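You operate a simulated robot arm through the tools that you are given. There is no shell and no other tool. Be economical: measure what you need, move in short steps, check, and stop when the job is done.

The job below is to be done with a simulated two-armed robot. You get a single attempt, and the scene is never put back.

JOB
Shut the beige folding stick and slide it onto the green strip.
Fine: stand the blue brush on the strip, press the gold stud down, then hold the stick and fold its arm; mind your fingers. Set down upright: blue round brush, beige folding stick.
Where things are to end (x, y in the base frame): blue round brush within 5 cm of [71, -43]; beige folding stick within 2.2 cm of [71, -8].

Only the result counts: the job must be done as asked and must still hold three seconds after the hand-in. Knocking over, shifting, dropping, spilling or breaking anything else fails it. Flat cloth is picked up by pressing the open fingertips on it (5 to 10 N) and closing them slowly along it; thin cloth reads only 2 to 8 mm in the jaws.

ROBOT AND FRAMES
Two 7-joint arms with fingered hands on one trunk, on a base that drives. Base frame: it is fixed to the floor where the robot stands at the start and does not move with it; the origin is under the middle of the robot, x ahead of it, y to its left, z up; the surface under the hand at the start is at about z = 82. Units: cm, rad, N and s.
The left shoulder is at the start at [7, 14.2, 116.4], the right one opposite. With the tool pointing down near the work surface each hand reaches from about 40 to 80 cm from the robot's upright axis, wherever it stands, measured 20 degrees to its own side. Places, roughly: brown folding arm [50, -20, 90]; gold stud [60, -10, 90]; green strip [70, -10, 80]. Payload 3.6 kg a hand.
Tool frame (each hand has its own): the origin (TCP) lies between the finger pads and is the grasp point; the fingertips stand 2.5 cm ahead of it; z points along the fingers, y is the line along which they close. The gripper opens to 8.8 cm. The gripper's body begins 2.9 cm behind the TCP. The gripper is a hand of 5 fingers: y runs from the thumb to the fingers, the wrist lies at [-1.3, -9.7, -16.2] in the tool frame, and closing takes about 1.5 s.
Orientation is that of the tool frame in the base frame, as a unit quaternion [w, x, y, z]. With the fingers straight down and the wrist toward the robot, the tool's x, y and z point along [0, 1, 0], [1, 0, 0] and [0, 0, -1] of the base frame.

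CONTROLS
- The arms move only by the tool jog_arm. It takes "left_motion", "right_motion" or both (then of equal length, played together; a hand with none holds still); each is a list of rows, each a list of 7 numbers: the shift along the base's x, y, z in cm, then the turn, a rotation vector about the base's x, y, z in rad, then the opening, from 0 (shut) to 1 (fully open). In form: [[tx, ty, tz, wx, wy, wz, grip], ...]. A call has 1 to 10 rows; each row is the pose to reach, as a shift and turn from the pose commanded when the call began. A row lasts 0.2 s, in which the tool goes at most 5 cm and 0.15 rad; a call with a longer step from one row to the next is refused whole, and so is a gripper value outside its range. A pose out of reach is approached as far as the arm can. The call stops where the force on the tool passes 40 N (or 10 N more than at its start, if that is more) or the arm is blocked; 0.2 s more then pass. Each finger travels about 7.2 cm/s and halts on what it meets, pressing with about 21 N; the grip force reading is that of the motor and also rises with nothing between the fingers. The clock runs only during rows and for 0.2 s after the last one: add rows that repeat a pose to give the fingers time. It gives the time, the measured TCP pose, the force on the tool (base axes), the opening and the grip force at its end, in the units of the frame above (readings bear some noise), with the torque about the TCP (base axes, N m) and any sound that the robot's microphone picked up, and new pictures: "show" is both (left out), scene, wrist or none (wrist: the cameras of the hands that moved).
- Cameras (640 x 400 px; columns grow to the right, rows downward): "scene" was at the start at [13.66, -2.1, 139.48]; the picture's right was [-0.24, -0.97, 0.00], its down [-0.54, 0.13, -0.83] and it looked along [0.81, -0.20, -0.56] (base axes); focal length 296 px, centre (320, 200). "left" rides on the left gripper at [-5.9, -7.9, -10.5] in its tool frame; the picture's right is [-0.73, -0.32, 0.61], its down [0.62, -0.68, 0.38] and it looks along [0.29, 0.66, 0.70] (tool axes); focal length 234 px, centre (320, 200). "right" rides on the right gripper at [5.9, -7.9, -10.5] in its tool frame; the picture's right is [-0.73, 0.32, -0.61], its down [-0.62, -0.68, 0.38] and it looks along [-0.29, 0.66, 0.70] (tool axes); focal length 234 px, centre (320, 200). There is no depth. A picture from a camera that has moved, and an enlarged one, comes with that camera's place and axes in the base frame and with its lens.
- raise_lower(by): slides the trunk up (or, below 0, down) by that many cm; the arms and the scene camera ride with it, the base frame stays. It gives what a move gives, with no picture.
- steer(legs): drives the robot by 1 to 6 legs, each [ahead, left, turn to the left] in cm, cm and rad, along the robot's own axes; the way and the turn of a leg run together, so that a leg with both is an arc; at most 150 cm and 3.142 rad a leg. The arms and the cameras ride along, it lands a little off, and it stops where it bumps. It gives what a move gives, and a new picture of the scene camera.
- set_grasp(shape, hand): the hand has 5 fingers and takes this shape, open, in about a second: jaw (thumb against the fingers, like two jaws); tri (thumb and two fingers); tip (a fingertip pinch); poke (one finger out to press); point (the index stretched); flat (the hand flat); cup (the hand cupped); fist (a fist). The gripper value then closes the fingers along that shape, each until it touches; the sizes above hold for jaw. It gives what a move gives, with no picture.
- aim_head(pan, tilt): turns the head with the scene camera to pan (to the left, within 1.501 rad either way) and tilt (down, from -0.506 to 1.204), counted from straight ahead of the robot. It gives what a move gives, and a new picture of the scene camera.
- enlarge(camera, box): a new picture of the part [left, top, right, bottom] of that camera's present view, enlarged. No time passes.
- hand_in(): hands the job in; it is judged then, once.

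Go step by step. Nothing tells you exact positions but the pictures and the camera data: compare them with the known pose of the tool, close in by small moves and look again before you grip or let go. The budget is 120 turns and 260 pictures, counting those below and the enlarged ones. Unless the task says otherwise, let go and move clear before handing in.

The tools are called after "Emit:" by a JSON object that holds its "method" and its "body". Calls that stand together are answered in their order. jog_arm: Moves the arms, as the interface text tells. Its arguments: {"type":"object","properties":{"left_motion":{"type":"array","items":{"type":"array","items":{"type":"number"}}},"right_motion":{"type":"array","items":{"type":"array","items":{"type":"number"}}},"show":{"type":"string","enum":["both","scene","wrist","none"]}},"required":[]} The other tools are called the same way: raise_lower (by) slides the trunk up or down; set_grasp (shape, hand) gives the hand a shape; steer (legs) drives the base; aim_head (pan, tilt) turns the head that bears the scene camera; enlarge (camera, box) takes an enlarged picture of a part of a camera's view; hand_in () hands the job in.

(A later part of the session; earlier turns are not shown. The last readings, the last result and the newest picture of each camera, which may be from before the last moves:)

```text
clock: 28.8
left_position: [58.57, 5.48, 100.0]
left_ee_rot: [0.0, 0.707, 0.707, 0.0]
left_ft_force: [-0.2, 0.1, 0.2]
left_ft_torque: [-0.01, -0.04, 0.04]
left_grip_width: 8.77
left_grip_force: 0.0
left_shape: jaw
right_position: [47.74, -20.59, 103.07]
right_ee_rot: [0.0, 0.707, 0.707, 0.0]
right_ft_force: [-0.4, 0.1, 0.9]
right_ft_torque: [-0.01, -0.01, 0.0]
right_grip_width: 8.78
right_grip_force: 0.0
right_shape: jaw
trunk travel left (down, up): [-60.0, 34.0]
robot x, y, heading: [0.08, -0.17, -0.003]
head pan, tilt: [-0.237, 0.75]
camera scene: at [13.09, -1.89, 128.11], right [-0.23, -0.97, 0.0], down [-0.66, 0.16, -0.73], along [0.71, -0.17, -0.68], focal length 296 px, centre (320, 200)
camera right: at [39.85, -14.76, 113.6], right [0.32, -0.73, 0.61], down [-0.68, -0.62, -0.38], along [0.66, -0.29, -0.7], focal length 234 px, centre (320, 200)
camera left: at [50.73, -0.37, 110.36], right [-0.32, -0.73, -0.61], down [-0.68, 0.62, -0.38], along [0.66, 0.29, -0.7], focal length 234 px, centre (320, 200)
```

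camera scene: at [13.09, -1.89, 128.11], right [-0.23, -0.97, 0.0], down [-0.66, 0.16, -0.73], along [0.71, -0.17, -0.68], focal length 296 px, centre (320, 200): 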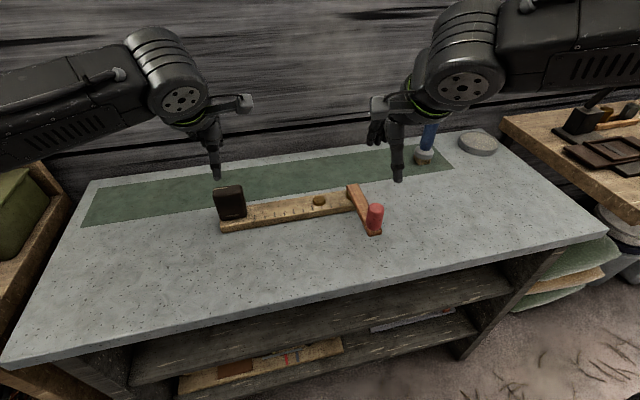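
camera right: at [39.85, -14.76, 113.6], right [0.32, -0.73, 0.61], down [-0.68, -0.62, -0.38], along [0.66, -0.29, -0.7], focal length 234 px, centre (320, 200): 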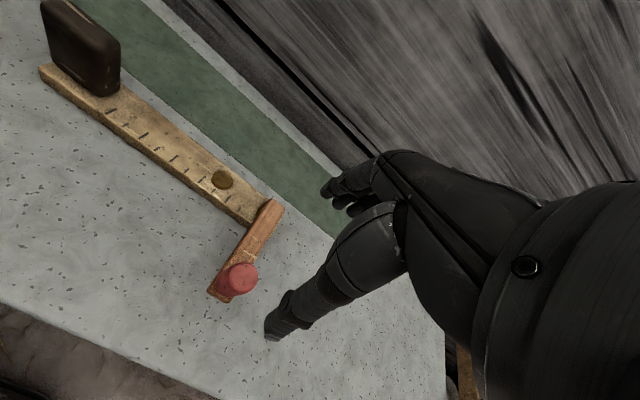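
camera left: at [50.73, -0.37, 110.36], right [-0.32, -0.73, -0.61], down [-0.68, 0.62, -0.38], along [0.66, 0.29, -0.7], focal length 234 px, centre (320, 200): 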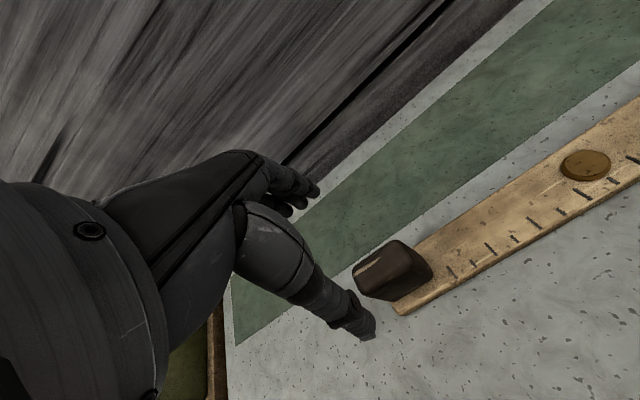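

Checking both grips closely before descending.

Emit:
{"method": "enlarge", "body": {"camera": "left", "box": [290, 190, 470, 340]}}

Emit:
{"method": "enlarge", "body": {"camera": "right", "box": [180, 150, 380, 350]}}

```text
2.67 times, centred on (380, 265) of left
camera zoom: at [50.73, -0.37, 110.36], right [-0.32, -0.73, -0.61], down [-0.68, 0.62, -0.38], along [0.66, 0.29, -0.7], focal length 624 px, centre (160, 27)
```

zoom: 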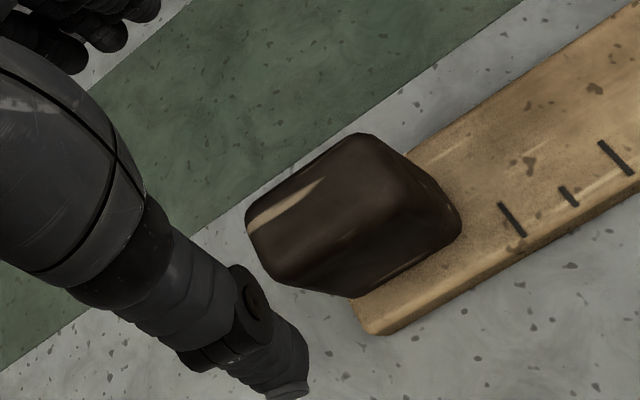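

```text
2.00 times, centred on (280, 250) of right
camera zoom: at [39.85, -14.76, 113.6], right [0.32, -0.73, 0.61], down [-0.68, -0.62, -0.38], along [0.66, -0.29, -0.7], focal length 468 px, centre (400, 100)
```

zoom: 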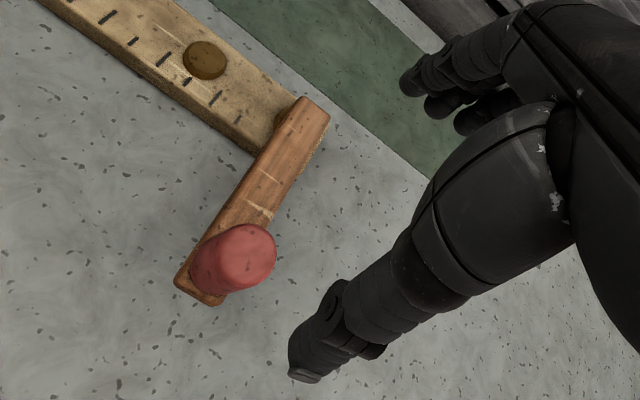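

Refined: block x 57.3–59.6, y 2.8–8, top≈91.2; knob at (47.5,-20.5), top≈90.8; pivot near (58.5,-20.3). To keep the wrist cameras apart at the end of the fold, I lean the left hand outward and yaw the right hand 0.4 while descending.

Emit:
{"method": "jog_arm", "body": {"left_motion": [[0, 0, -2, -0.1, 0, 0, 1], [0, 0, -4, -0.2, 0, 0, 1], [0, 0, -6, -0.3, 0, 0, 1], [0, 0, -7.5, -0.3, 0, 0, 1], [0, 0, -9, -0.3, 0, 0, 1], [0, 0, -9.8, -0.3, 0, 0, 1], [0, 0, -9.8, -0.3, 0, 0, 1]], "right_motion": [[-0.1, 0.1, -3, 0, 0, 0.1, 1], [-0.2, 0.1, -5.5, 0, 0, 0.2, 1], [-0.2, 0.1, -7.5, 0, 0, 0.3, 1], [-0.2, 0.1, -9.5, 0, 0, 0.4, 1], [-0.2, 0.1, -11, 0, 0, 0.4, 1], [-0.2, 0.1, -12, 0, 0, 0.4, 1], [-0.2, 0.1, -12, 0, 0, 0.4, 1]]}}

```text
clock: 30.4
left_position: [58.6, 5.31, 90.3]
left_ee_rot: [0.106, 0.699, 0.699, -0.106]
left_ft_force: [-0.3, -0.3, -0.5]
left_ft_torque: [-0.02, -0.01, 0.03]
left_grip_width: 8.79
left_grip_force: 0.0
left_shape: jaw
right_position: [47.65, -20.69, 91.02]
right_ee_rot: [0.0, 0.553, 0.833, 0.0]
right_ft_force: [0.8, 0.3, 0.6]
right_ft_torque: [-0.03, -0.02, -0.02]
right_grip_width: 8.78
right_grip_force: 0.0
right_shape: jaw
trunk travel left (down, up): [-60.0, 34.0]
robot x, y, heading: [-0.08, -0.04, -0.002]
head pan, tilt: [-0.237, 0.75]
camera scene: at [13.08, -1.96, 128.11], right [-0.24, -0.97, 0.0], down [-0.66, 0.16, -0.73], along [0.71, -0.17, -0.68], focal length 296 px, centre (320, 200)
camera right: at [38.03, -18.29, 101.44], right [0.58, -0.54, 0.61], down [-0.38, -0.84, -0.38], along [0.72, -0.01, -0.7], focal length 234 px, centre (320, 200)
camera left: at [50.6, 2.93, 101.9], right [-0.32, -0.87, -0.37], down [-0.68, 0.48, -0.55], along [0.66, 0.07, -0.75], focal length 234 px, centre (320, 200)
```

scene: 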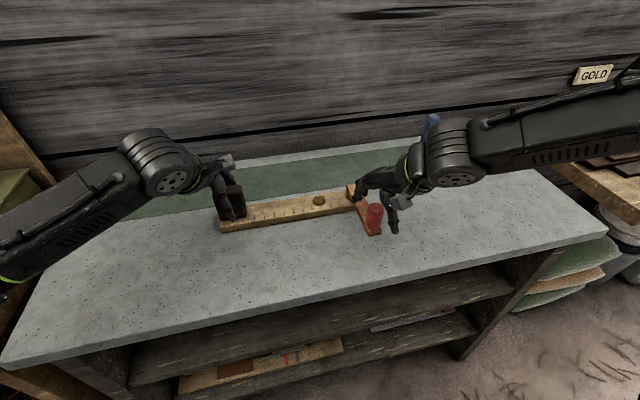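
right: 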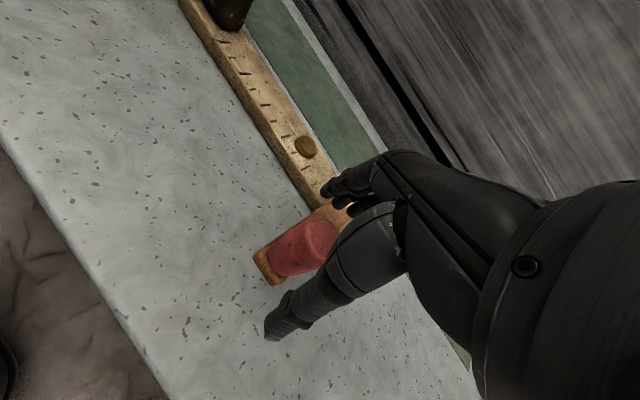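
left: 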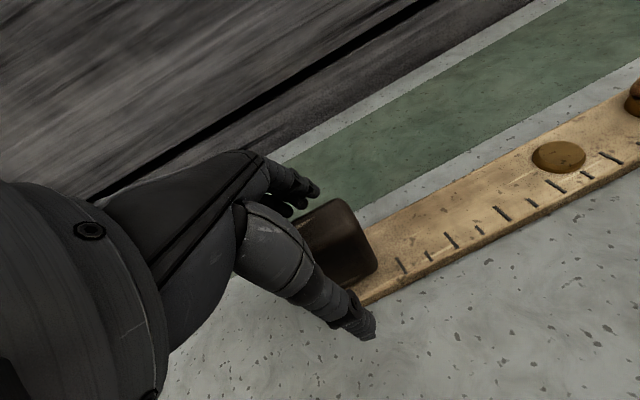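

Both objects sit between the fingers. I close the left on the block, and lower the right 1.4 cm and close on the knob.

Emit:
{"method": "jog_arm", "body": {"left_motion": [[0, 0, 0, 0, 0, 0, 0.7], [0, 0, 0, 0, 0, 0, 0.5], [0, 0, 0, 0, 0, 0, 0.35], [0, 0, 0, 0, 0, 0, 0.2], [0, 0, 0, 0, 0, 0, 0], [0, 0, 0, 0, 0, 0, 0], [0, 0, 0, 0, 0, 0, 0], [0, 0, 0, 0, 0, 0, 0]], "right_motion": [[0, 0, -0.8, 0, 0, 0, 1], [0, 0, -1.4, 0, 0, 0, 1], [0, 0, -1.4, 0, 0, 0, 0.7], [0, 0, -1.4, 0, 0, 0, 0.4], [0, 0, -1.4, 0, 0, 0, 0.2], [0, 0, -1.4, 0, 0, 0, 0], [0, 0, -1.4, 0, 0, 0, 0], [0, 0, -1.4, 0, 0, 0, 0]]}}

```text
clock: 32.2
left_position: [58.52, 5.44, 90.15]
left_ee_rot: [0.106, 0.699, 0.699, -0.105]
left_ft_force: [0.5, 1.3, -0.4]
left_ft_torque: [0.05, -0.03, -0.04]
left_grip_width: 2.49
left_grip_force: 21.4
left_shape: jaw
right_position: [47.59, -20.64, 89.57]
right_ee_rot: [0.0, 0.553, 0.833, 0.0]
right_ft_force: [-1.8, -0.8, -0.1]
right_ft_torque: [-0.03, -0.01, -0.01]
right_grip_width: 2.2
right_grip_force: 20.8
right_shape: jaw
trunk travel left (down, up): [-60.0, 34.0]
robot x, y, heading: [0.12, -0.12, -0.002]
head pan, tilt: [-0.237, 0.75]
camera scene: at [13.11, -1.96, 128.1], right [-0.24, -0.97, 0.0], down [-0.66, 0.16, -0.73], along [0.71, -0.17, -0.68], focal length 296 px, centre (320, 200)
camera right: at [38.07, -18.28, 100.12], right [0.58, -0.54, 0.61], down [-0.38, -0.84, -0.38], along [0.72, -0.01, -0.7], focal length 234 px, centre (320, 200)
camera left: at [50.63, 2.93, 101.9], right [-0.32, -0.87, -0.37], down [-0.68, 0.48, -0.55], along [0.66, 0.07, -0.75], focal length 234 px, centre (320, 200)
```

scene: 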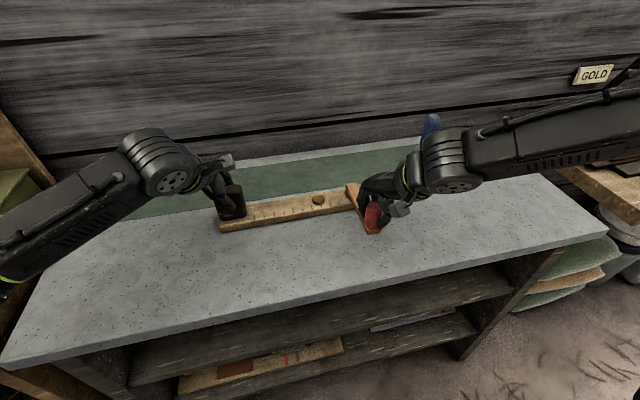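
right: 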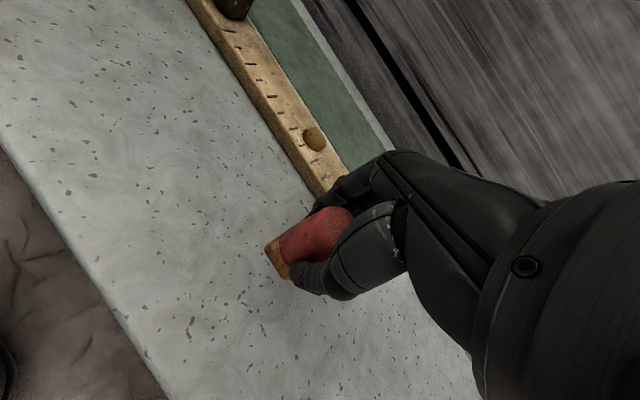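
left: 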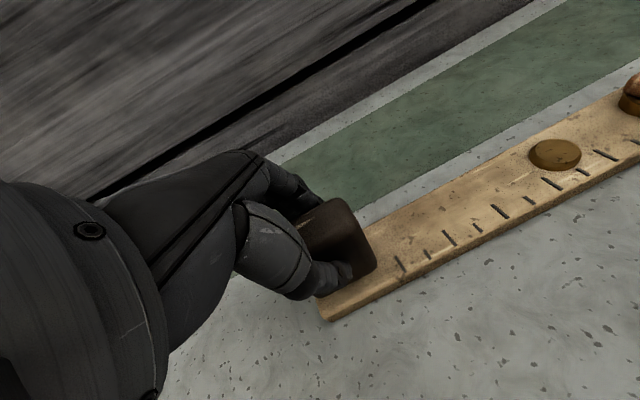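

Both grips are firm. I begin folding along the arc about the pivot (~10.8 cm radius), with a small first part to check forces.

Emit:
{"method": "jog_arm", "body": {"right_motion": [[0.02, 0.7, 0, 0, 0, 0, 0], [0.05, 1.38, 0, 0, 0, 0, 0], [0.15, 2.0, 0, 0, 0, 0, 0], [0.26, 2.66, 0, 0, 0, 0, 0], [0.45, 3.3, 0, 0, 0, 0, 0], [0.65, 4.0, 0, 0, 0, 0, 0]], "show": "wrist"}}

Emit:
{"method": "enlarge", "body": {"camera": "scene", "box": [200, 150, 400, 275]}}

```text
clock: 33.6
left_position: [58.46, 5.31, 90.27]
left_ee_rot: [0.106, 0.699, 0.699, -0.105]
left_ft_force: [0.5, 3.2, 0.2]
left_ft_torque: [0.05, -0.01, -0.04]
left_grip_width: 2.5
left_grip_force: 21.1
left_shape: jaw
right_position: [48.39, -16.67, 89.61]
right_ee_rot: [0.0, 0.552, 0.834, 0.0]
right_ft_force: [-0.3, -2.9, 0.2]
right_ft_torque: [-0.07, -0.03, -0.22]
right_grip_width: 2.11
right_grip_force: 20.4
right_shape: jaw
trunk travel left (down, up): [-60.0, 34.0]
robot x, y, heading: [-0.08, 0.29, -0.005]
head pan, tilt: [-0.237, 0.75]
camera right: at [38.73, -14.3, 100.13], right [0.58, -0.54, 0.61], down [-0.39, -0.84, -0.38], along [0.72, -0.01, -0.7], focal length 234 px, centre (320, 200)
```

right: 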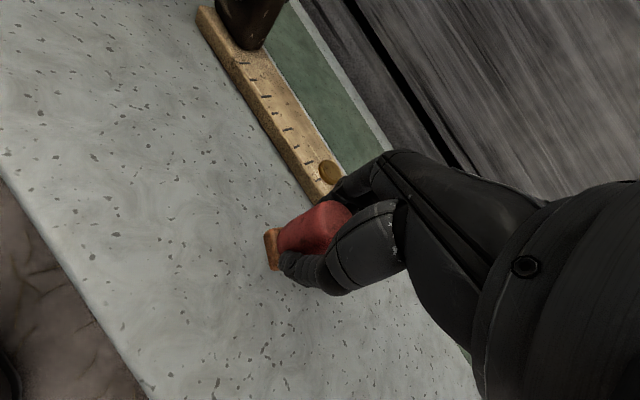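

```text
3.20 times, centred on (300, 212) of scene
camera zoom: at [13.11, -1.96, 128.1], right [-0.24, -0.97, 0.0], down [-0.66, 0.16, -0.73], along [0.71, -0.17, -0.68], focal length 946 px, centre (384, 160)
```

zoom: 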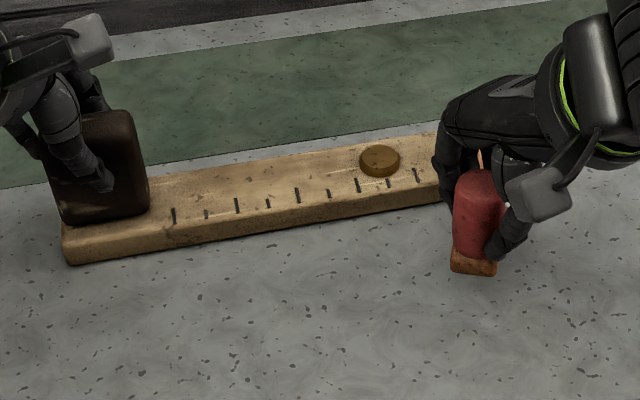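

The arm turns freely with about 3 N. Continuing the arc.

Emit:
{"method": "jog_arm", "body": {"right_motion": [[0.3, 0.75, 0, 0, 0, 0, 0], [0.67, 1.48, 0, 0, 0, 0, 0], [1.1, 2.18, 0, 0, 0, 0, 0], [1.55, 2.84, 0, 0, 0, 0, 0], [2.07, 3.46, 0, 0, 0, 0, 0], [2.63, 4.05, 0, 0, 0, 0, 0], [3.23, 4.6, 0, 0, 0, 0, 0], [3.87, 5.09, 0, 0, 0, 0, 0]], "show": "wrist"}}

Emit:
{"method": "enlarge", "body": {"camera": "scene", "box": [200, 150, 400, 275]}}

```text
clock: 35.4
left_position: [58.5, 5.35, 90.22]
left_ee_rot: [0.106, 0.699, 0.699, -0.106]
left_ft_force: [0.5, 8.7, 2.7]
left_ft_torque: [0.15, 0.03, -0.07]
left_grip_width: 2.5
left_grip_force: 21.6
left_shape: jaw
right_position: [52.19, -11.61, 89.63]
right_ee_rot: [-0.001, 0.552, 0.834, 0.0]
right_ft_force: [-0.3, -9.4, 0.6]
right_ft_torque: [-0.23, -0.05, -0.41]
right_grip_width: 1.88
right_grip_force: 20.8
right_shape: jaw
trunk travel left (down, up): [-60.0, 34.0]
robot x, y, heading: [-0.09, 0.22, -0.002]
head pan, tilt: [-0.237, 0.75]
camera right: at [42.55, -9.24, 100.15], right [0.58, -0.54, 0.61], down [-0.39, -0.84, -0.38], along [0.72, -0.01, -0.7], focal length 234 px, centre (320, 200)
```

right: 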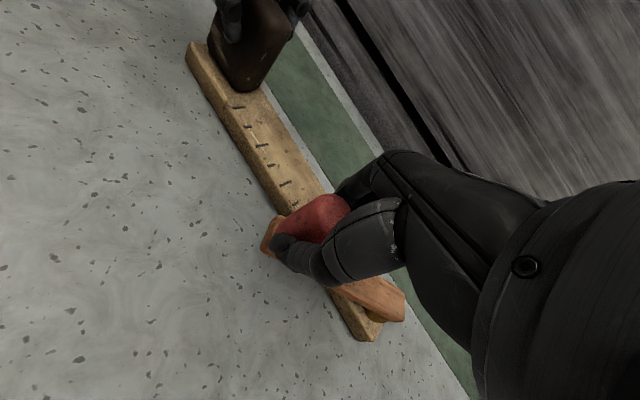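

```text
3.20 times, centred on (300, 212) of scene
camera zoom: at [13.09, -1.99, 128.11], right [-0.24, -0.97, 0.0], down [-0.66, 0.16, -0.73], along [0.71, -0.17, -0.68], focal length 946 px, centre (384, 160)
```

zoom: 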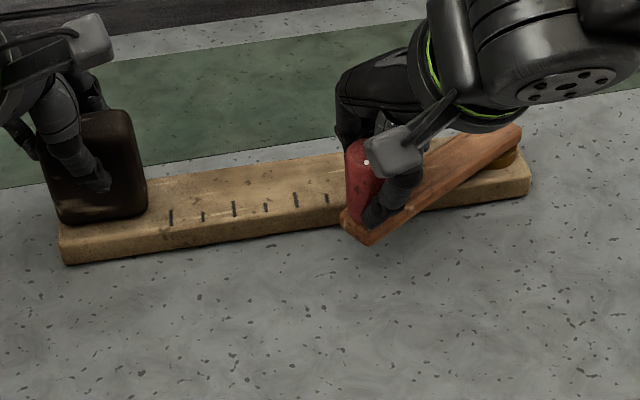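

The arm is over the stick, with a slight outward radial pull, so I trim the radius a bit and continue.

Emit:
{"method": "jog_arm", "body": {"right_motion": [[0.0, -0.3, 0, 0, 0, 0, 0], [0.69, 0.12, 0, 0, 0, 0, 0], [1.44, 0.54, 0, 0, 0, 0, 0], [2.2, 0.89, 0, 0, 0, 0, 0], [2.92, 1.15, 0, 0, 0, 0, 0], [3.63, 1.37, 0, 0, 0, 0, 0]], "show": "wrist"}}

Emit:
{"method": "enlarge", "body": {"camera": "scene", "box": [200, 150, 400, 275]}}

```text
clock: 36.8
left_position: [58.49, 5.34, 90.3]
left_ee_rot: [0.105, 0.698, 0.7, -0.106]
left_ft_force: [1.4, 16.0, 7.7]
left_ft_torque: [0.32, -0.01, 0.1]
left_grip_width: 2.56
left_grip_force: 20.7
left_shape: jaw
right_position: [55.88, -10.09, 89.7]
right_ee_rot: [-0.001, 0.553, 0.833, 0.0]
right_ft_force: [-0.6, -16.7, -1.6]
right_ft_torque: [-0.42, -0.1, -0.34]
right_grip_width: 1.73
right_grip_force: 21.0
right_shape: jaw
trunk travel left (down, up): [-60.0, 34.0]
robot x, y, heading: [0.31, -0.37, -0.002]
head pan, tilt: [-0.237, 0.75]
camera right: at [46.23, -7.86, 100.18], right [0.58, -0.54, 0.61], down [-0.39, -0.84, -0.38], along [0.72, -0.01, -0.7], focal length 234 px, centre (320, 200)
```

right: 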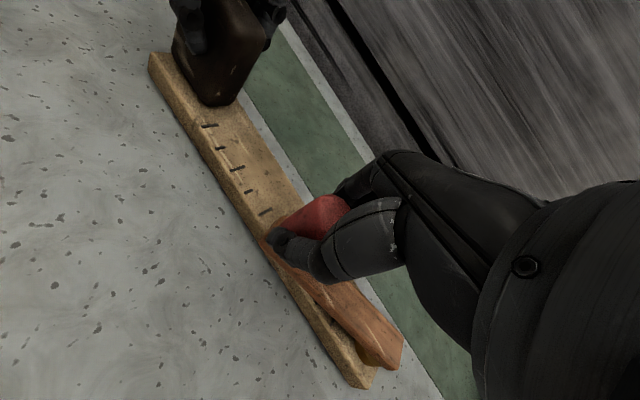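

```text
3.20 times, centred on (300, 212) of scene
camera zoom: at [13.08, -1.97, 128.11], right [-0.23, -0.97, 0.0], down [-0.66, 0.16, -0.73], along [0.71, -0.17, -0.68], focal length 946 px, centre (384, 160)
```

zoom: 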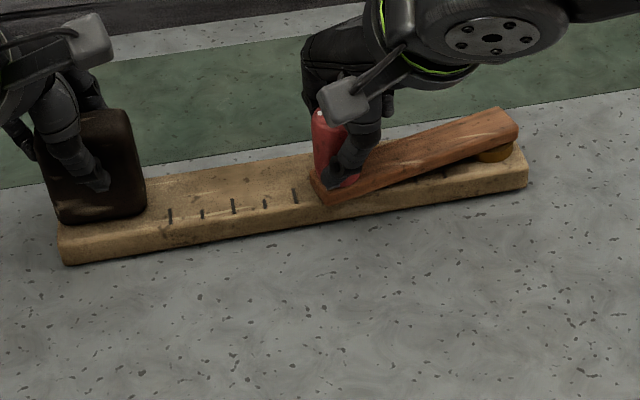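

The +y pull grew to 16 N, so the true arc is about 0.6 cm shorter. I ease back in y, then finish the swing toward the stick's centreline.

Emit:
{"method": "jog_arm", "body": {"right_motion": [[0, -0.6, 0, 0, 0, 0, 0], [0, -0.8, 0, 0, 0, 0, 0], [0.6, -0.7, 0, 0, 0, 0, 0], [1.2, -0.6, 0, 0, 0, 0, 0], [1.8, -0.55, 0, 0, 0, 0, 0], [1.8, -0.55, 0, 0, 0, 0, 0]], "show": "wrist"}}

Emit:
{"method": "enlarge", "body": {"camera": "scene", "box": [200, 150, 400, 275]}}

```text
clock: 38.2
left_position: [58.43, 5.36, 90.36]
left_ee_rot: [0.106, 0.7, 0.699, -0.106]
left_ft_force: [1.5, 5.7, 3.8]
left_ft_torque: [0.08, -0.09, 0.11]
left_grip_width: 2.55
left_grip_force: 21.5
left_shape: jaw
right_position: [57.7, -10.62, 89.71]
right_ee_rot: [0.001, 0.552, 0.834, 0.0]
right_ft_force: [-0.8, -7.0, 0.2]
right_ft_torque: [-0.26, -0.09, -0.21]
right_grip_width: 1.78
right_grip_force: 21.2
right_shape: jaw
trunk travel left (down, up): [-60.0, 34.0]
robot x, y, heading: [-0.1, 0.3, -0.003]
head pan, tilt: [-0.237, 0.75]
camera right: at [48.01, -8.4, 100.13], right [0.58, -0.54, 0.61], down [-0.39, -0.84, -0.38], along [0.72, -0.01, -0.7], focal length 234 px, centre (320, 200)
```

right: 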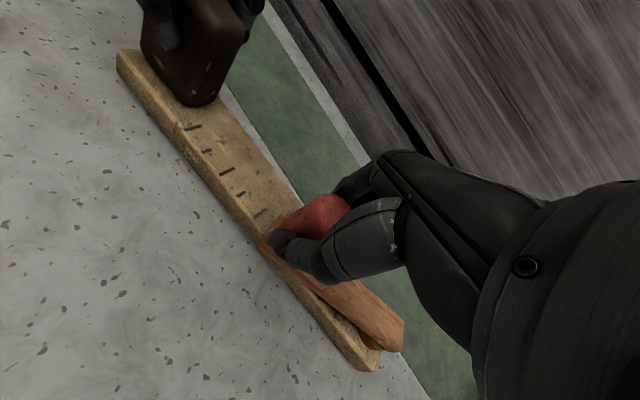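

```text
3.20 times, centred on (300, 212) of scene
camera zoom: at [13.11, -1.99, 128.1], right [-0.24, -0.97, 0.0], down [-0.66, 0.16, -0.73], along [0.71, -0.17, -0.68], focal length 946 px, centre (384, 160)
```

zoom: 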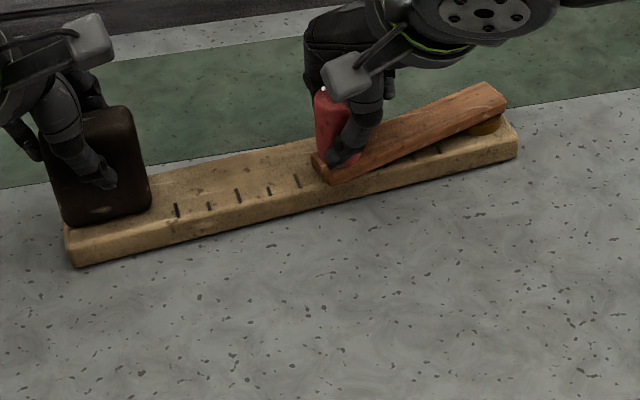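

The stick swung slightly because the knob no longer spins in my grip. Turning the right hand clockwise about the knob should bring the pivot end back and close the arm.

Emit:
{"method": "jog_arm", "body": {"right_motion": [[0, 0, 0, 0, 0, -0.1, 0], [0, 0, 0, 0, 0, -0.2, 0], [0.1, 0, 0, 0, 0, -0.3, 0], [0.2, 0, 0, 0, 0, -0.4, 0], [0.2, 0, 0, 0, 0, -0.4, 0]], "show": "wrist"}}

Emit:
{"method": "enlarge", "body": {"camera": "scene", "box": [200, 150, 400, 275]}}

```text
clock: 39.4
left_position: [58.49, 5.41, 90.18]
left_ee_rot: [0.105, 0.699, 0.699, -0.106]
left_ft_force: [0.5, -5.3, 1.8]
left_ft_torque: [-0.05, -0.09, 0.04]
left_grip_width: 2.51
left_grip_force: 20.8
left_shape: jaw
right_position: [57.27, -11.53, 89.96]
right_ee_rot: [-0.001, 0.706, 0.708, 0.001]
right_ft_force: [-0.8, 4.1, -0.6]
right_ft_torque: [0.04, 0.05, 0.04]
right_grip_width: 2.1
right_grip_force: 21.1
right_shape: jaw
right hand out of reach, approached as far as the arm can: row 4, 5
trunk travel left (down, up): [-60.0, 34.0]
robot x, y, heading: [-0.27, 0.29, 0.001]
head pan, tilt: [-0.237, 0.75]
camera right: at [49.33, -5.65, 100.47], right [0.32, -0.73, 0.61], down [-0.68, -0.62, -0.38], along [0.66, -0.29, -0.7], focal length 234 px, centre (320, 200)
```

right: 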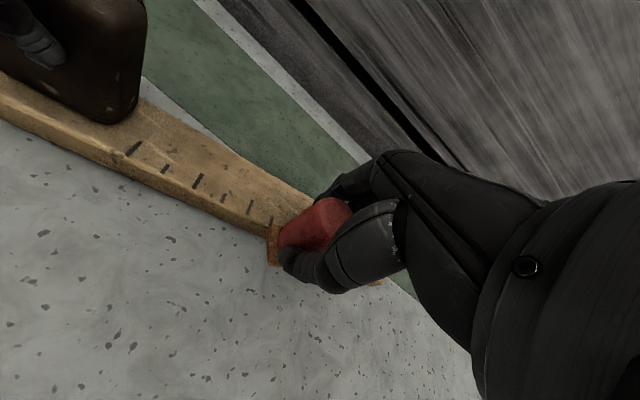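

```text
3.20 times, centred on (300, 212) of scene
camera zoom: at [13.12, -1.98, 128.1], right [-0.24, -0.97, 0.0], down [-0.66, 0.16, -0.73], along [0.71, -0.17, -0.68], focal length 946 px, centre (384, 160)
```

zoom: 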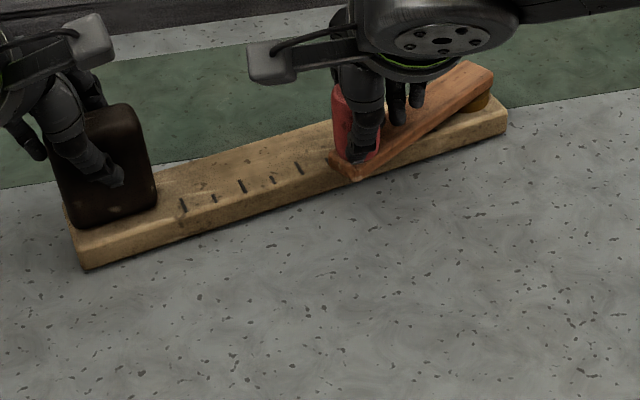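

Gripping the knob drags the whole stick, so I'll loosen the fingers and let the thumb alone push the knob in +x as a loose cage.

Emit:
{"method": "jog_arm", "body": {"right_motion": [[0, 0, 0, 0, 0, 0, 0.3], [0, 0, 0, 0, 0, 0, 0.5], [0, 0, 0, 0, 0, 0, 0.6], [0, 0, 0, 0, 0, 0, 0.6]], "show": "wrist"}}

Emit:
{"method": "enlarge", "body": {"camera": "scene", "box": [200, 150, 400, 275]}}

```text
clock: 40.4
left_position: [58.48, 5.39, 90.17]
left_ee_rot: [0.105, 0.699, 0.699, -0.106]
left_ft_force: [0.0, 0.4, -0.1]
left_ft_torque: [0.02, -0.15, 0.11]
left_grip_width: 2.51
left_grip_force: 20.8
left_shape: jaw
right_position: [57.24, -11.54, 89.95]
right_ee_rot: [0.0, 0.707, 0.707, 0.0]
right_ft_force: [-0.2, 0.4, 0.2]
right_ft_torque: [0.03, 0.01, 0.01]
right_grip_width: 5.25
right_grip_force: 0.0
right_shape: jaw
trunk travel left (down, up): [-60.0, 34.0]
robot x, y, heading: [-0.09, -0.41, 0.002]
head pan, tilt: [-0.237, 0.75]
camera right: at [49.33, -5.67, 100.46], right [0.32, -0.73, 0.61], down [-0.68, -0.62, -0.38], along [0.66, -0.29, -0.7], focal length 234 px, centre (320, 200)
```

right: 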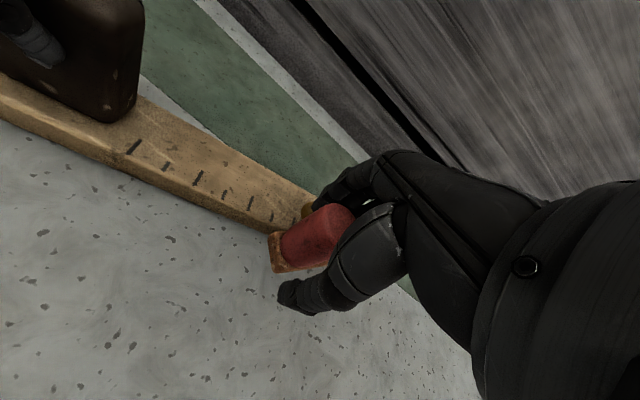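

```text
3.20 times, centred on (300, 212) of scene
camera zoom: at [13.11, -1.97, 128.1], right [-0.24, -0.97, 0.0], down [-0.66, 0.16, -0.73], along [0.71, -0.17, -0.68], focal length 946 px, centre (384, 160)
```

zoom: 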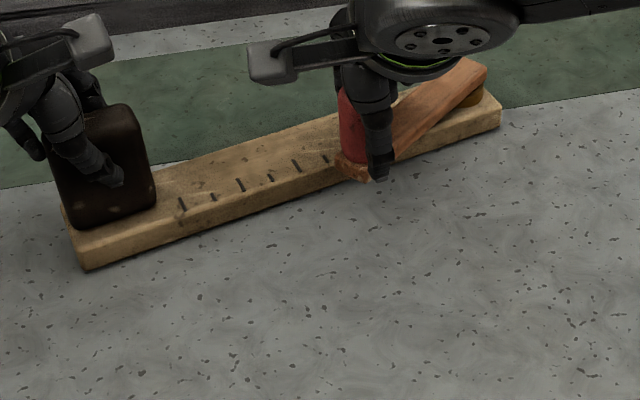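

I'll check whether the stud is obstructing the arm.

Emit:
{"method": "enlarge", "body": {"camera": "right", "box": [220, 150, 380, 310]}}

Emit:
{"method": "enlarge", "body": {"camera": "left", "box": [400, 0, 640, 240]}}

```text
2.50 times, centred on (300, 230) of right
camera zoom: at [49.33, -5.67, 100.46], right [0.32, -0.73, 0.61], down [-0.68, -0.62, -0.38], along [0.66, -0.29, -0.7], focal length 585 px, centre (370, 125)
```

zoom: 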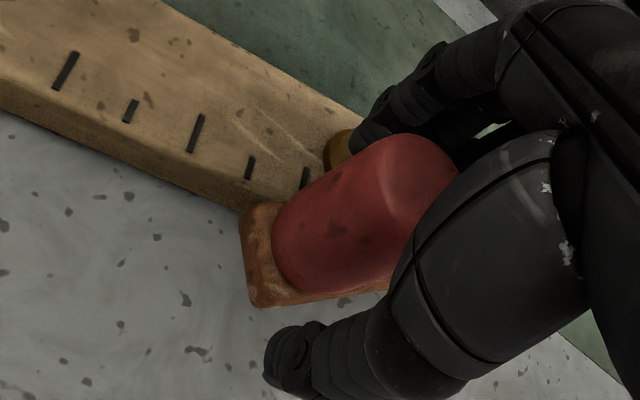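

```text
1.67 times, centred on (520, 120) of left
camera zoom: at [50.63, 2.93, 101.89], right [-0.32, -0.87, -0.37], down [-0.68, 0.48, -0.55], along [0.66, 0.07, -0.75], focal length 390 px, centre (-13, 333)
```

zoom: 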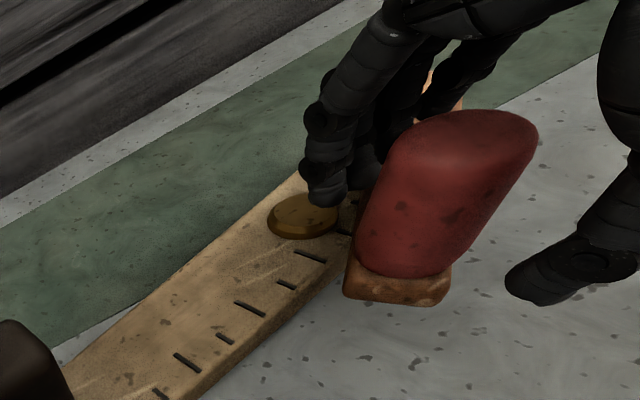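

My fingertips were close to the stud and probably dragged it. I'll raise and open the hand wide, so only the thumb, high on the knob, pushes it in +x.

Emit:
{"method": "jog_arm", "body": {"right_motion": [[0, 0, 0.6, 0, 0, 0, 0.6], [0, 0, 1.2, 0, 0, 0, 0.8], [0, 0, 1.2, 0, 0, 0, 1], [0, 0, 1.2, 0, 0, 0, 1], [1, 0, 1.2, 0, 0, 0, 1], [2, 0, 1.2, 0, 0, 0, 1], [2.7, 0, 1.2, 0, 0, 0, 1]], "show": "wrist"}}

Emit:
{"method": "enlarge", "body": {"camera": "scene", "box": [200, 150, 400, 275]}}

Emit:
{"method": "enlarge", "body": {"camera": "left", "box": [400, 0, 640, 240]}}

```text
clock: 42.0
left_position: [58.55, 5.3, 90.24]
left_ee_rot: [0.105, 0.699, 0.7, -0.106]
left_ft_force: [0.1, 0.3, -0.4]
left_ft_torque: [0.03, -0.12, 0.1]
left_grip_width: 2.53
left_grip_force: 21.5
left_shape: jaw
right_position: [59.28, -12.44, 91.61]
right_ee_rot: [0.0, 0.707, 0.707, 0.0]
right_ft_force: [-0.2, -0.2, -0.7]
right_ft_torque: [-0.01, -0.02, -0.03]
right_grip_width: 8.74
right_grip_force: 0.1
right_shape: jaw
right hand out of reach, approached as far as the arm can: row 6, 7
trunk travel left (down, up): [-60.0, 34.0]
robot x, y, heading: [-0.15, 0.08, 0.006]
head pan, tilt: [-0.237, 0.75]
camera right: at [51.39, -6.53, 101.98], right [0.32, -0.73, 0.61], down [-0.68, -0.62, -0.38], along [0.66, -0.29, -0.7], focal length 234 px, centre (320, 200)
```

right: 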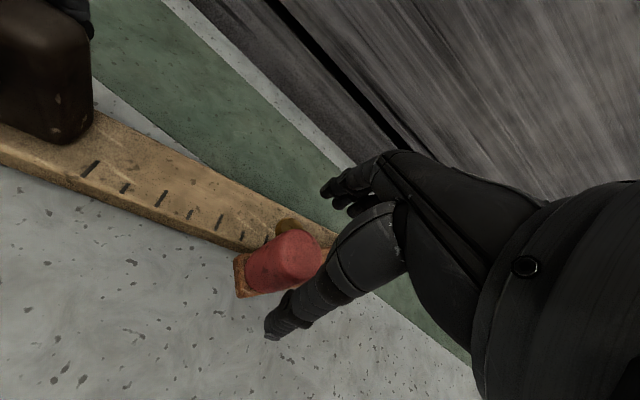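

```text
3.20 times, centred on (300, 212) of scene
camera zoom: at [13.12, -1.96, 128.1], right [-0.24, -0.97, 0.0], down [-0.66, 0.16, -0.73], along [0.71, -0.17, -0.68], focal length 946 px, centre (384, 160)
```

zoom: 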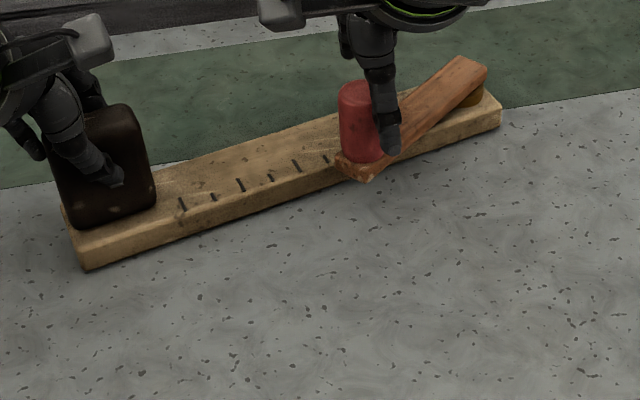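

```text
1.67 times, centred on (520, 120) of left
camera zoom: at [50.63, 2.93, 101.9], right [-0.32, -0.87, -0.37], down [-0.68, 0.48, -0.55], along [0.66, 0.07, -0.75], focal length 390 px, centre (-13, 333)
```

zoom: 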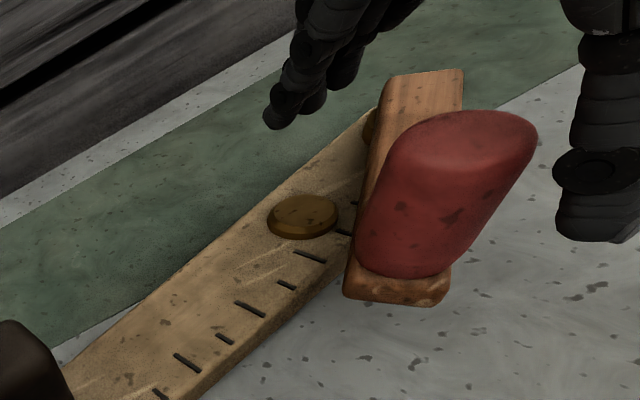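

The right hand can't reach further in this pose, so I'll use the single poking finger from the near side of the knob instead. First lift, change shape, and yaw 0.4 in the push direction.

Emit:
{"method": "jog_arm", "body": {"right_motion": [[0, 0, 3, 0, 0, 0, 1], [0, 0, 6, 0, 0, 0, 1], [-2, 0, 8, 0, 0, 0.13, 1], [-5, -0.5, 8, 0, 0, 0.26, 1], [-7, -1, 8, 0, 0, 0.4, 1], [-7, -1, 8, 0, 0, 0.4, 1]], "show": "none"}}

Emit:
{"method": "set_grasp", "body": {"hand": "right", "shape": "poke"}}

Emit:
{"method": "enlarge", "body": {"camera": "right", "box": [160, 100, 480, 300]}}

Emit:
{"method": "enlarge", "body": {"camera": "scene", "box": [200, 150, 400, 275]}}

```text
clock: 43.4
left_position: [58.52, 5.31, 90.2]
left_ee_rot: [0.105, 0.699, 0.699, -0.107]
left_ft_force: [0.3, 0.5, -0.2]
left_ft_torque: [0.02, -0.1, 0.06]
left_grip_width: 2.5
left_grip_force: 20.7
left_shape: jaw
right_position: [52.37, -13.42, 99.35]
right_ee_rot: [0.001, 0.551, 0.834, 0.0]
right_ft_force: [0.7, -0.5, -0.2]
right_ft_torque: [-0.01, 0.01, -0.01]
right_grip_width: 8.79
right_grip_force: 0.0
right_shape: jaw
trunk travel left (down, up): [-60.0, 34.0]
robot x, y, heading: [0.05, 0.07, 0.002]
head pan, tilt: [-0.237, 0.75]
```

```text
clock: 44.3
left_position: [58.46, 5.47, 90.15]
left_ee_rot: [0.106, 0.699, 0.699, -0.105]
left_ft_force: [-0.2, -0.2, 0.0]
left_ft_torque: [0.04, -0.11, 0.07]
left_grip_width: 2.48
left_grip_force: 20.6
left_shape: jaw
right_position: [52.3, -13.43, 99.42]
right_ee_rot: [0.0, 0.553, 0.833, 0.0]
right_ft_force: [-0.2, 0.3, 0.2]
right_ft_torque: [-0.01, -0.01, 0.0]
right_grip_width: 0.0
right_grip_force: 0.0
right_shape: poke
trunk travel left (down, up): [-60.0, 34.0]
robot x, y, heading: [0.08, 0.03, 0.0]
head pan, tilt: [-0.237, 0.75]
```

```text
2.00 times, centred on (320, 200) of right
camera zoom: at [42.71, -11.09, 109.92], right [0.58, -0.54, 0.61], down [-0.38, -0.84, -0.38], along [0.72, -0.01, -0.7], focal length 468 px, centre (320, 200)
```

zoom: 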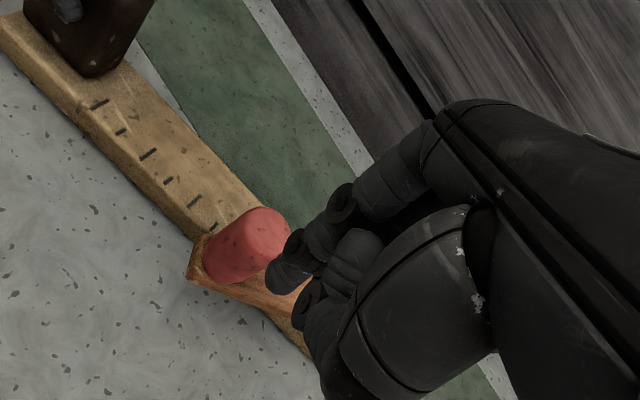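

```text
3.20 times, centred on (300, 212) of scene
camera zoom: at [13.1, -1.96, 128.1], right [-0.24, -0.97, 0.0], down [-0.66, 0.16, -0.73], along [0.71, -0.17, -0.68], focal length 946 px, centre (384, 160)
```

zoom: 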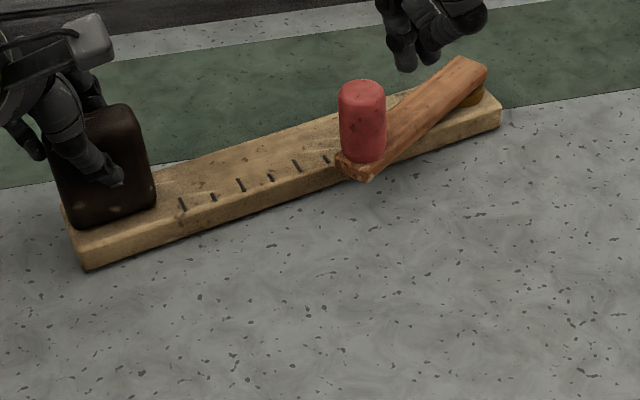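

Clear view: remaining angle ≈0.39 rad, knob ≈(58,-11.3), closed spot ≈(61.7,-9.7). I'll lower the finger behind the knob.

Emit:
{"method": "jog_arm", "body": {"right_motion": [[0, -0.4, -3, 0, 0, 0, 1], [0, -0.4, -5.5, 0, 0, 0, 1], [0, -0.4, -7.2, 0, 0, 0, 1], [0, -0.4, -8.2, 0, 0, 0, 1], [0, -0.4, -8.2, 0, 0, 0, 1]], "show": "wrist"}}

Emit:
{"method": "enlarge", "body": {"camera": "scene", "box": [260, 130, 420, 230]}}

Emit:
{"method": "enlarge", "body": {"camera": "left", "box": [400, 0, 640, 240]}}

```text
clock: 45.5
left_position: [58.52, 5.29, 90.19]
left_ee_rot: [0.107, 0.699, 0.699, -0.107]
left_ft_force: [-0.6, -0.5, 0.1]
left_ft_torque: [0.04, -0.11, 0.06]
left_grip_width: 2.48
left_grip_force: 21.3
left_shape: jaw
right_position: [52.36, -13.8, 91.17]
right_ee_rot: [0.0, 0.552, 0.834, 0.0]
right_ft_force: [0.0, -0.2, -0.3]
right_ft_torque: [0.02, 0.03, 0.0]
right_grip_width: 0.0
right_grip_force: 0.1
right_shape: poke
trunk travel left (down, up): [-60.0, 34.0]
robot x, y, heading: [0.33, 0.14, -0.003]
head pan, tilt: [-0.237, 0.75]
camera right: at [42.65, -11.54, 101.72], right [0.58, -0.54, 0.61], down [-0.38, -0.84, -0.38], along [0.72, -0.01, -0.7], focal length 234 px, centre (320, 200)
```

right: 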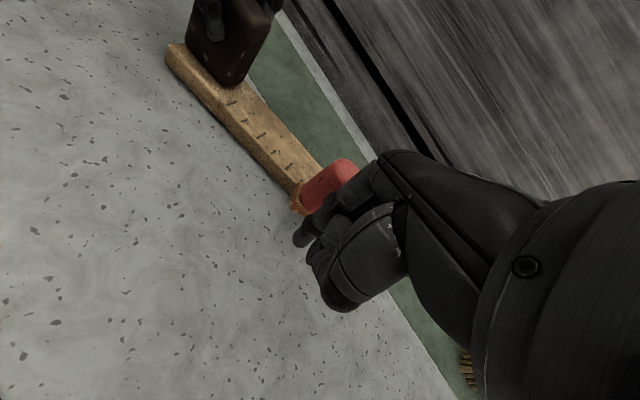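

```text
4.00 times, centred on (340, 180) of scene
camera zoom: at [13.1, -1.97, 128.1], right [-0.24, -0.97, 0.0], down [-0.66, 0.16, -0.73], along [0.71, -0.17, -0.68], focal length 1182 px, centre (240, 280)
```

zoom: 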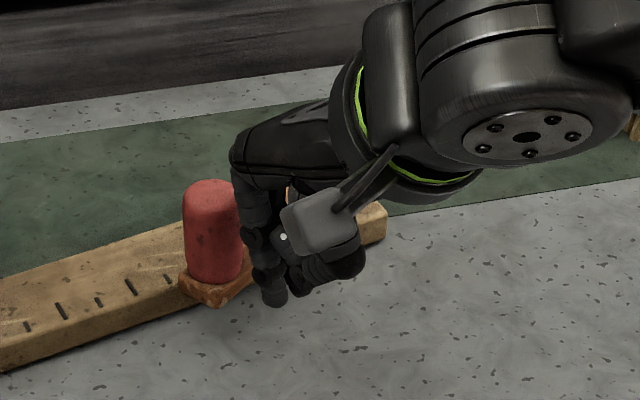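

```text
1.67 times, centred on (520, 120) of left
camera zoom: at [50.62, 2.92, 101.9], right [-0.32, -0.87, -0.37], down [-0.68, 0.48, -0.55], along [0.66, 0.07, -0.75], focal length 390 px, centre (-13, 333)
```

zoom: 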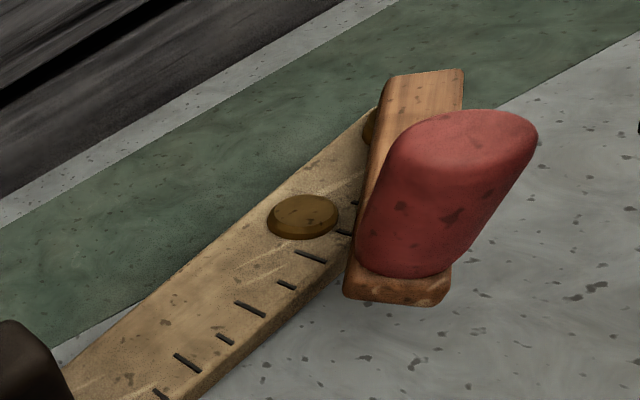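

The finger lines up with the knob along the push direction. Pushing gently along (0.92,0.39).

Emit:
{"method": "jog_arm", "body": {"right_motion": [[0.6, 0.25, 0, 0, 0, 0, 1], [1.1, 0.47, 0, 0, 0, 0, 1], [1.6, 0.68, 0, 0, 0, 0, 1], [2.1, 0.9, 0, 0, 0, 0, 1], [2.6, 1.1, 0, 0, 0, 0, 1]], "show": "wrist"}}

Emit:
{"method": "enlarge", "body": {"camera": "scene", "box": [200, 150, 400, 275]}}

Emit:
{"method": "enlarge", "body": {"camera": "left", "box": [400, 0, 640, 240]}}

```text
clock: 46.7
left_position: [58.49, 5.26, 90.19]
left_ee_rot: [0.105, 0.699, 0.7, -0.106]
left_ft_force: [0.1, -0.2, -0.1]
left_ft_torque: [0.04, -0.1, 0.05]
left_grip_width: 2.5
left_grip_force: 21.2
left_shape: jaw
right_position: [54.98, -12.71, 91.08]
right_ee_rot: [0.0, 0.553, 0.833, 0.0]
right_ft_force: [-1.0, 0.0, -0.3]
right_ft_torque: [0.03, -0.02, -0.01]
right_grip_width: 0.0
right_grip_force: 0.1
right_shape: poke
trunk travel left (down, up): [-60.0, 34.0]
robot x, y, heading: [0.02, 0.29, 0.003]
head pan, tilt: [-0.237, 0.75]
camera right: at [45.31, -10.36, 101.78], right [0.58, -0.54, 0.61], down [-0.39, -0.84, -0.38], along [0.72, -0.01, -0.7], focal length 234 px, centre (320, 200)
```

right: 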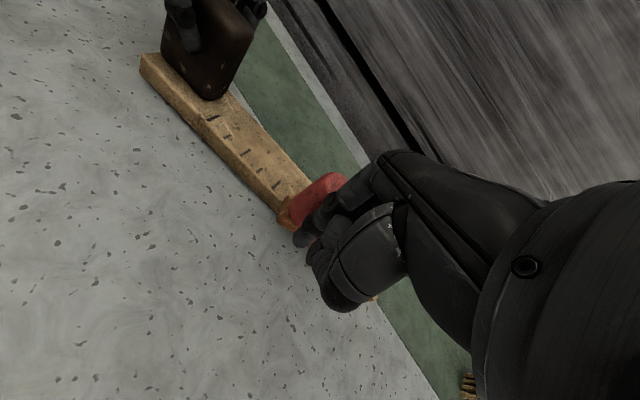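

```text
3.20 times, centred on (300, 212) of scene
camera zoom: at [13.1, -1.97, 128.1], right [-0.24, -0.97, 0.0], down [-0.66, 0.16, -0.73], along [0.71, -0.17, -0.68], focal length 946 px, centre (384, 160)
```

zoom: 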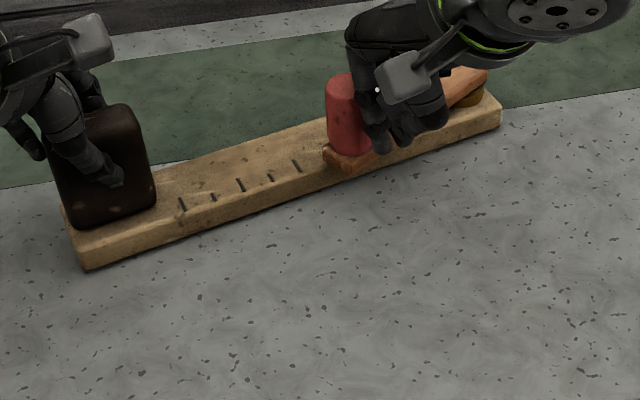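

```text
1.67 times, centred on (520, 120) of left
camera zoom: at [50.62, 2.92, 101.9], right [-0.32, -0.87, -0.37], down [-0.68, 0.48, -0.55], along [0.66, 0.07, -0.75], focal length 390 px, centre (-13, 333)
```

zoom: 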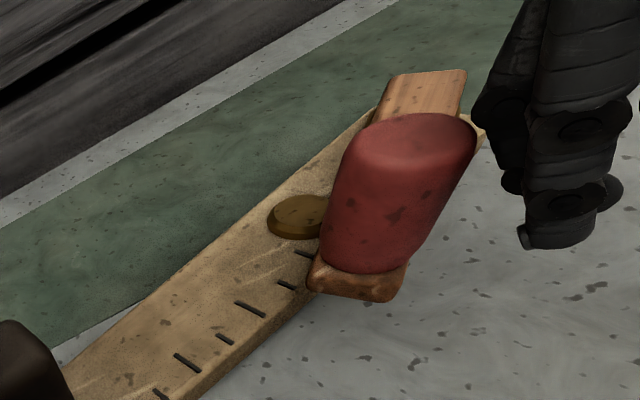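

The arm is folding with about 1 N and the stick stays put. I continue the same push.

Emit:
{"method": "jog_arm", "body": {"right_motion": [[0.5, 0.2, 0, 0, 0, 0, 1], [1.0, 0.4, 0, 0, 0, 0, 1], [1.5, 0.55, 0, 0, 0, 0, 1], [2.0, 0.7, 0, 0, 0, 0, 1], [2.5, 0.8, 0, 0, 0, 0, 1]], "show": "none"}}

Emit:
{"method": "enlarge", "body": {"camera": "scene", "box": [200, 150, 400, 275]}}

Emit:
{"method": "enlarge", "body": {"camera": "left", "box": [400, 0, 640, 240]}}

```text
clock: 47.9
left_position: [58.66, 5.31, 90.26]
left_ee_rot: [0.107, 0.698, 0.7, -0.106]
left_ft_force: [0.0, 0.5, -0.1]
left_ft_torque: [0.03, -0.08, 0.09]
left_grip_width: 2.51
left_grip_force: 20.9
left_shape: jaw
right_position: [57.56, -11.83, 91.27]
right_ee_rot: [0.0, 0.553, 0.833, 0.0]
right_ft_force: [-0.5, -0.9, -0.6]
right_ft_torque: [0.01, -0.04, -0.05]
right_grip_width: 0.0
right_grip_force: 0.0
right_shape: poke
trunk travel left (down, up): [-60.0, 34.0]
robot x, y, heading: [-0.41, 0.1, 0.004]
head pan, tilt: [-0.237, 0.75]
```

```text
3.20 times, centred on (300, 212) of scene
camera zoom: at [13.11, -1.97, 128.1], right [-0.24, -0.97, 0.0], down [-0.66, 0.16, -0.73], along [0.71, -0.17, -0.68], focal length 946 px, centre (384, 160)
```

zoom: 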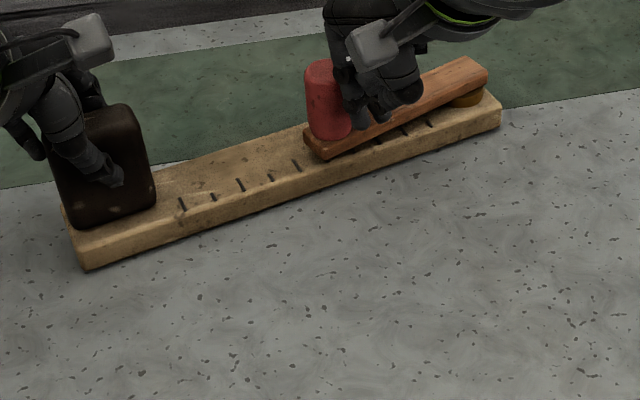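

```text
1.67 times, centred on (520, 120) of left
camera zoom: at [50.63, 2.92, 101.9], right [-0.32, -0.87, -0.37], down [-0.68, 0.48, -0.55], along [0.66, 0.07, -0.75], focal length 390 px, centre (-13, 333)
```

zoom: 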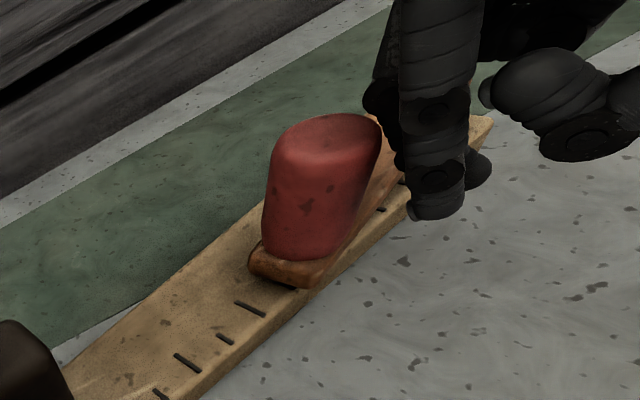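

Nearly closed; the arm passes over the stud. I push the last bit until it meets a stop or is aligned.

Emit:
{"method": "jog_arm", "body": {"right_motion": [[0.4, 0.1, 0, 0, 0, 0, 1], [0.8, 0.2, 0, 0, 0, 0, 1], [1.1, 0.25, 0, 0, 0, 0, 1], [1.1, 0.25, 0, 0, 0, 0, 1]], "show": "none"}}

Emit:
{"method": "enlarge", "body": {"camera": "scene", "box": [200, 150, 400, 275]}}

Emit:
{"method": "enlarge", "body": {"camera": "left", "box": [400, 0, 640, 240]}}

```text
clock: 48.9
left_position: [58.55, 5.41, 90.19]
left_ee_rot: [0.106, 0.699, 0.699, -0.105]
left_ft_force: [0.2, 0.5, -0.8]
left_ft_torque: [0.05, -0.1, 0.07]
left_grip_width: 2.5
left_grip_force: 21.0
left_shape: jaw
right_position: [58.7, -11.66, 91.28]
right_ee_rot: [0.0, 0.552, 0.834, 0.001]
right_ft_force: [-0.6, -1.0, 0.3]
right_ft_torque: [0.0, -0.03, -0.04]
right_grip_width: 0.0
right_grip_force: 0.0
right_shape: poke
trunk travel left (down, up): [-60.0, 34.0]
robot x, y, heading: [0.13, -0.21, -0.0]
head pan, tilt: [-0.237, 0.75]
```

```text
3.20 times, centred on (300, 212) of scene
camera zoom: at [13.1, -1.97, 128.1], right [-0.24, -0.97, 0.0], down [-0.66, 0.16, -0.73], along [0.71, -0.17, -0.68], focal length 946 px, centre (384, 160)
```

zoom: 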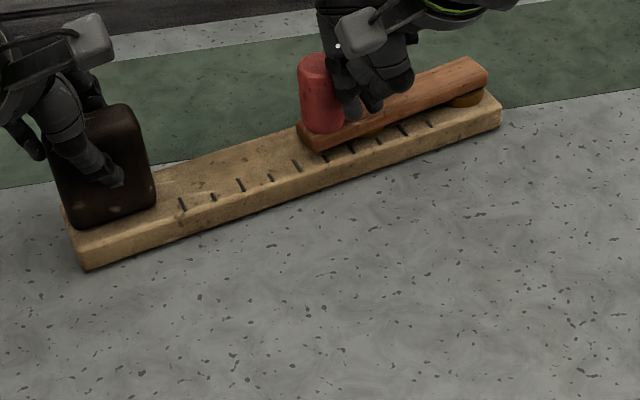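

```text
1.67 times, centred on (520, 120) of left
camera zoom: at [50.62, 2.92, 101.9], right [-0.32, -0.87, -0.37], down [-0.68, 0.48, -0.55], along [0.66, 0.07, -0.75], focal length 390 px, centre (-13, 333)
```

zoom: 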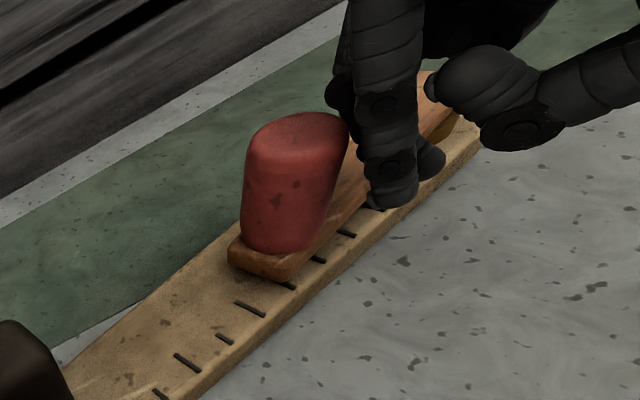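

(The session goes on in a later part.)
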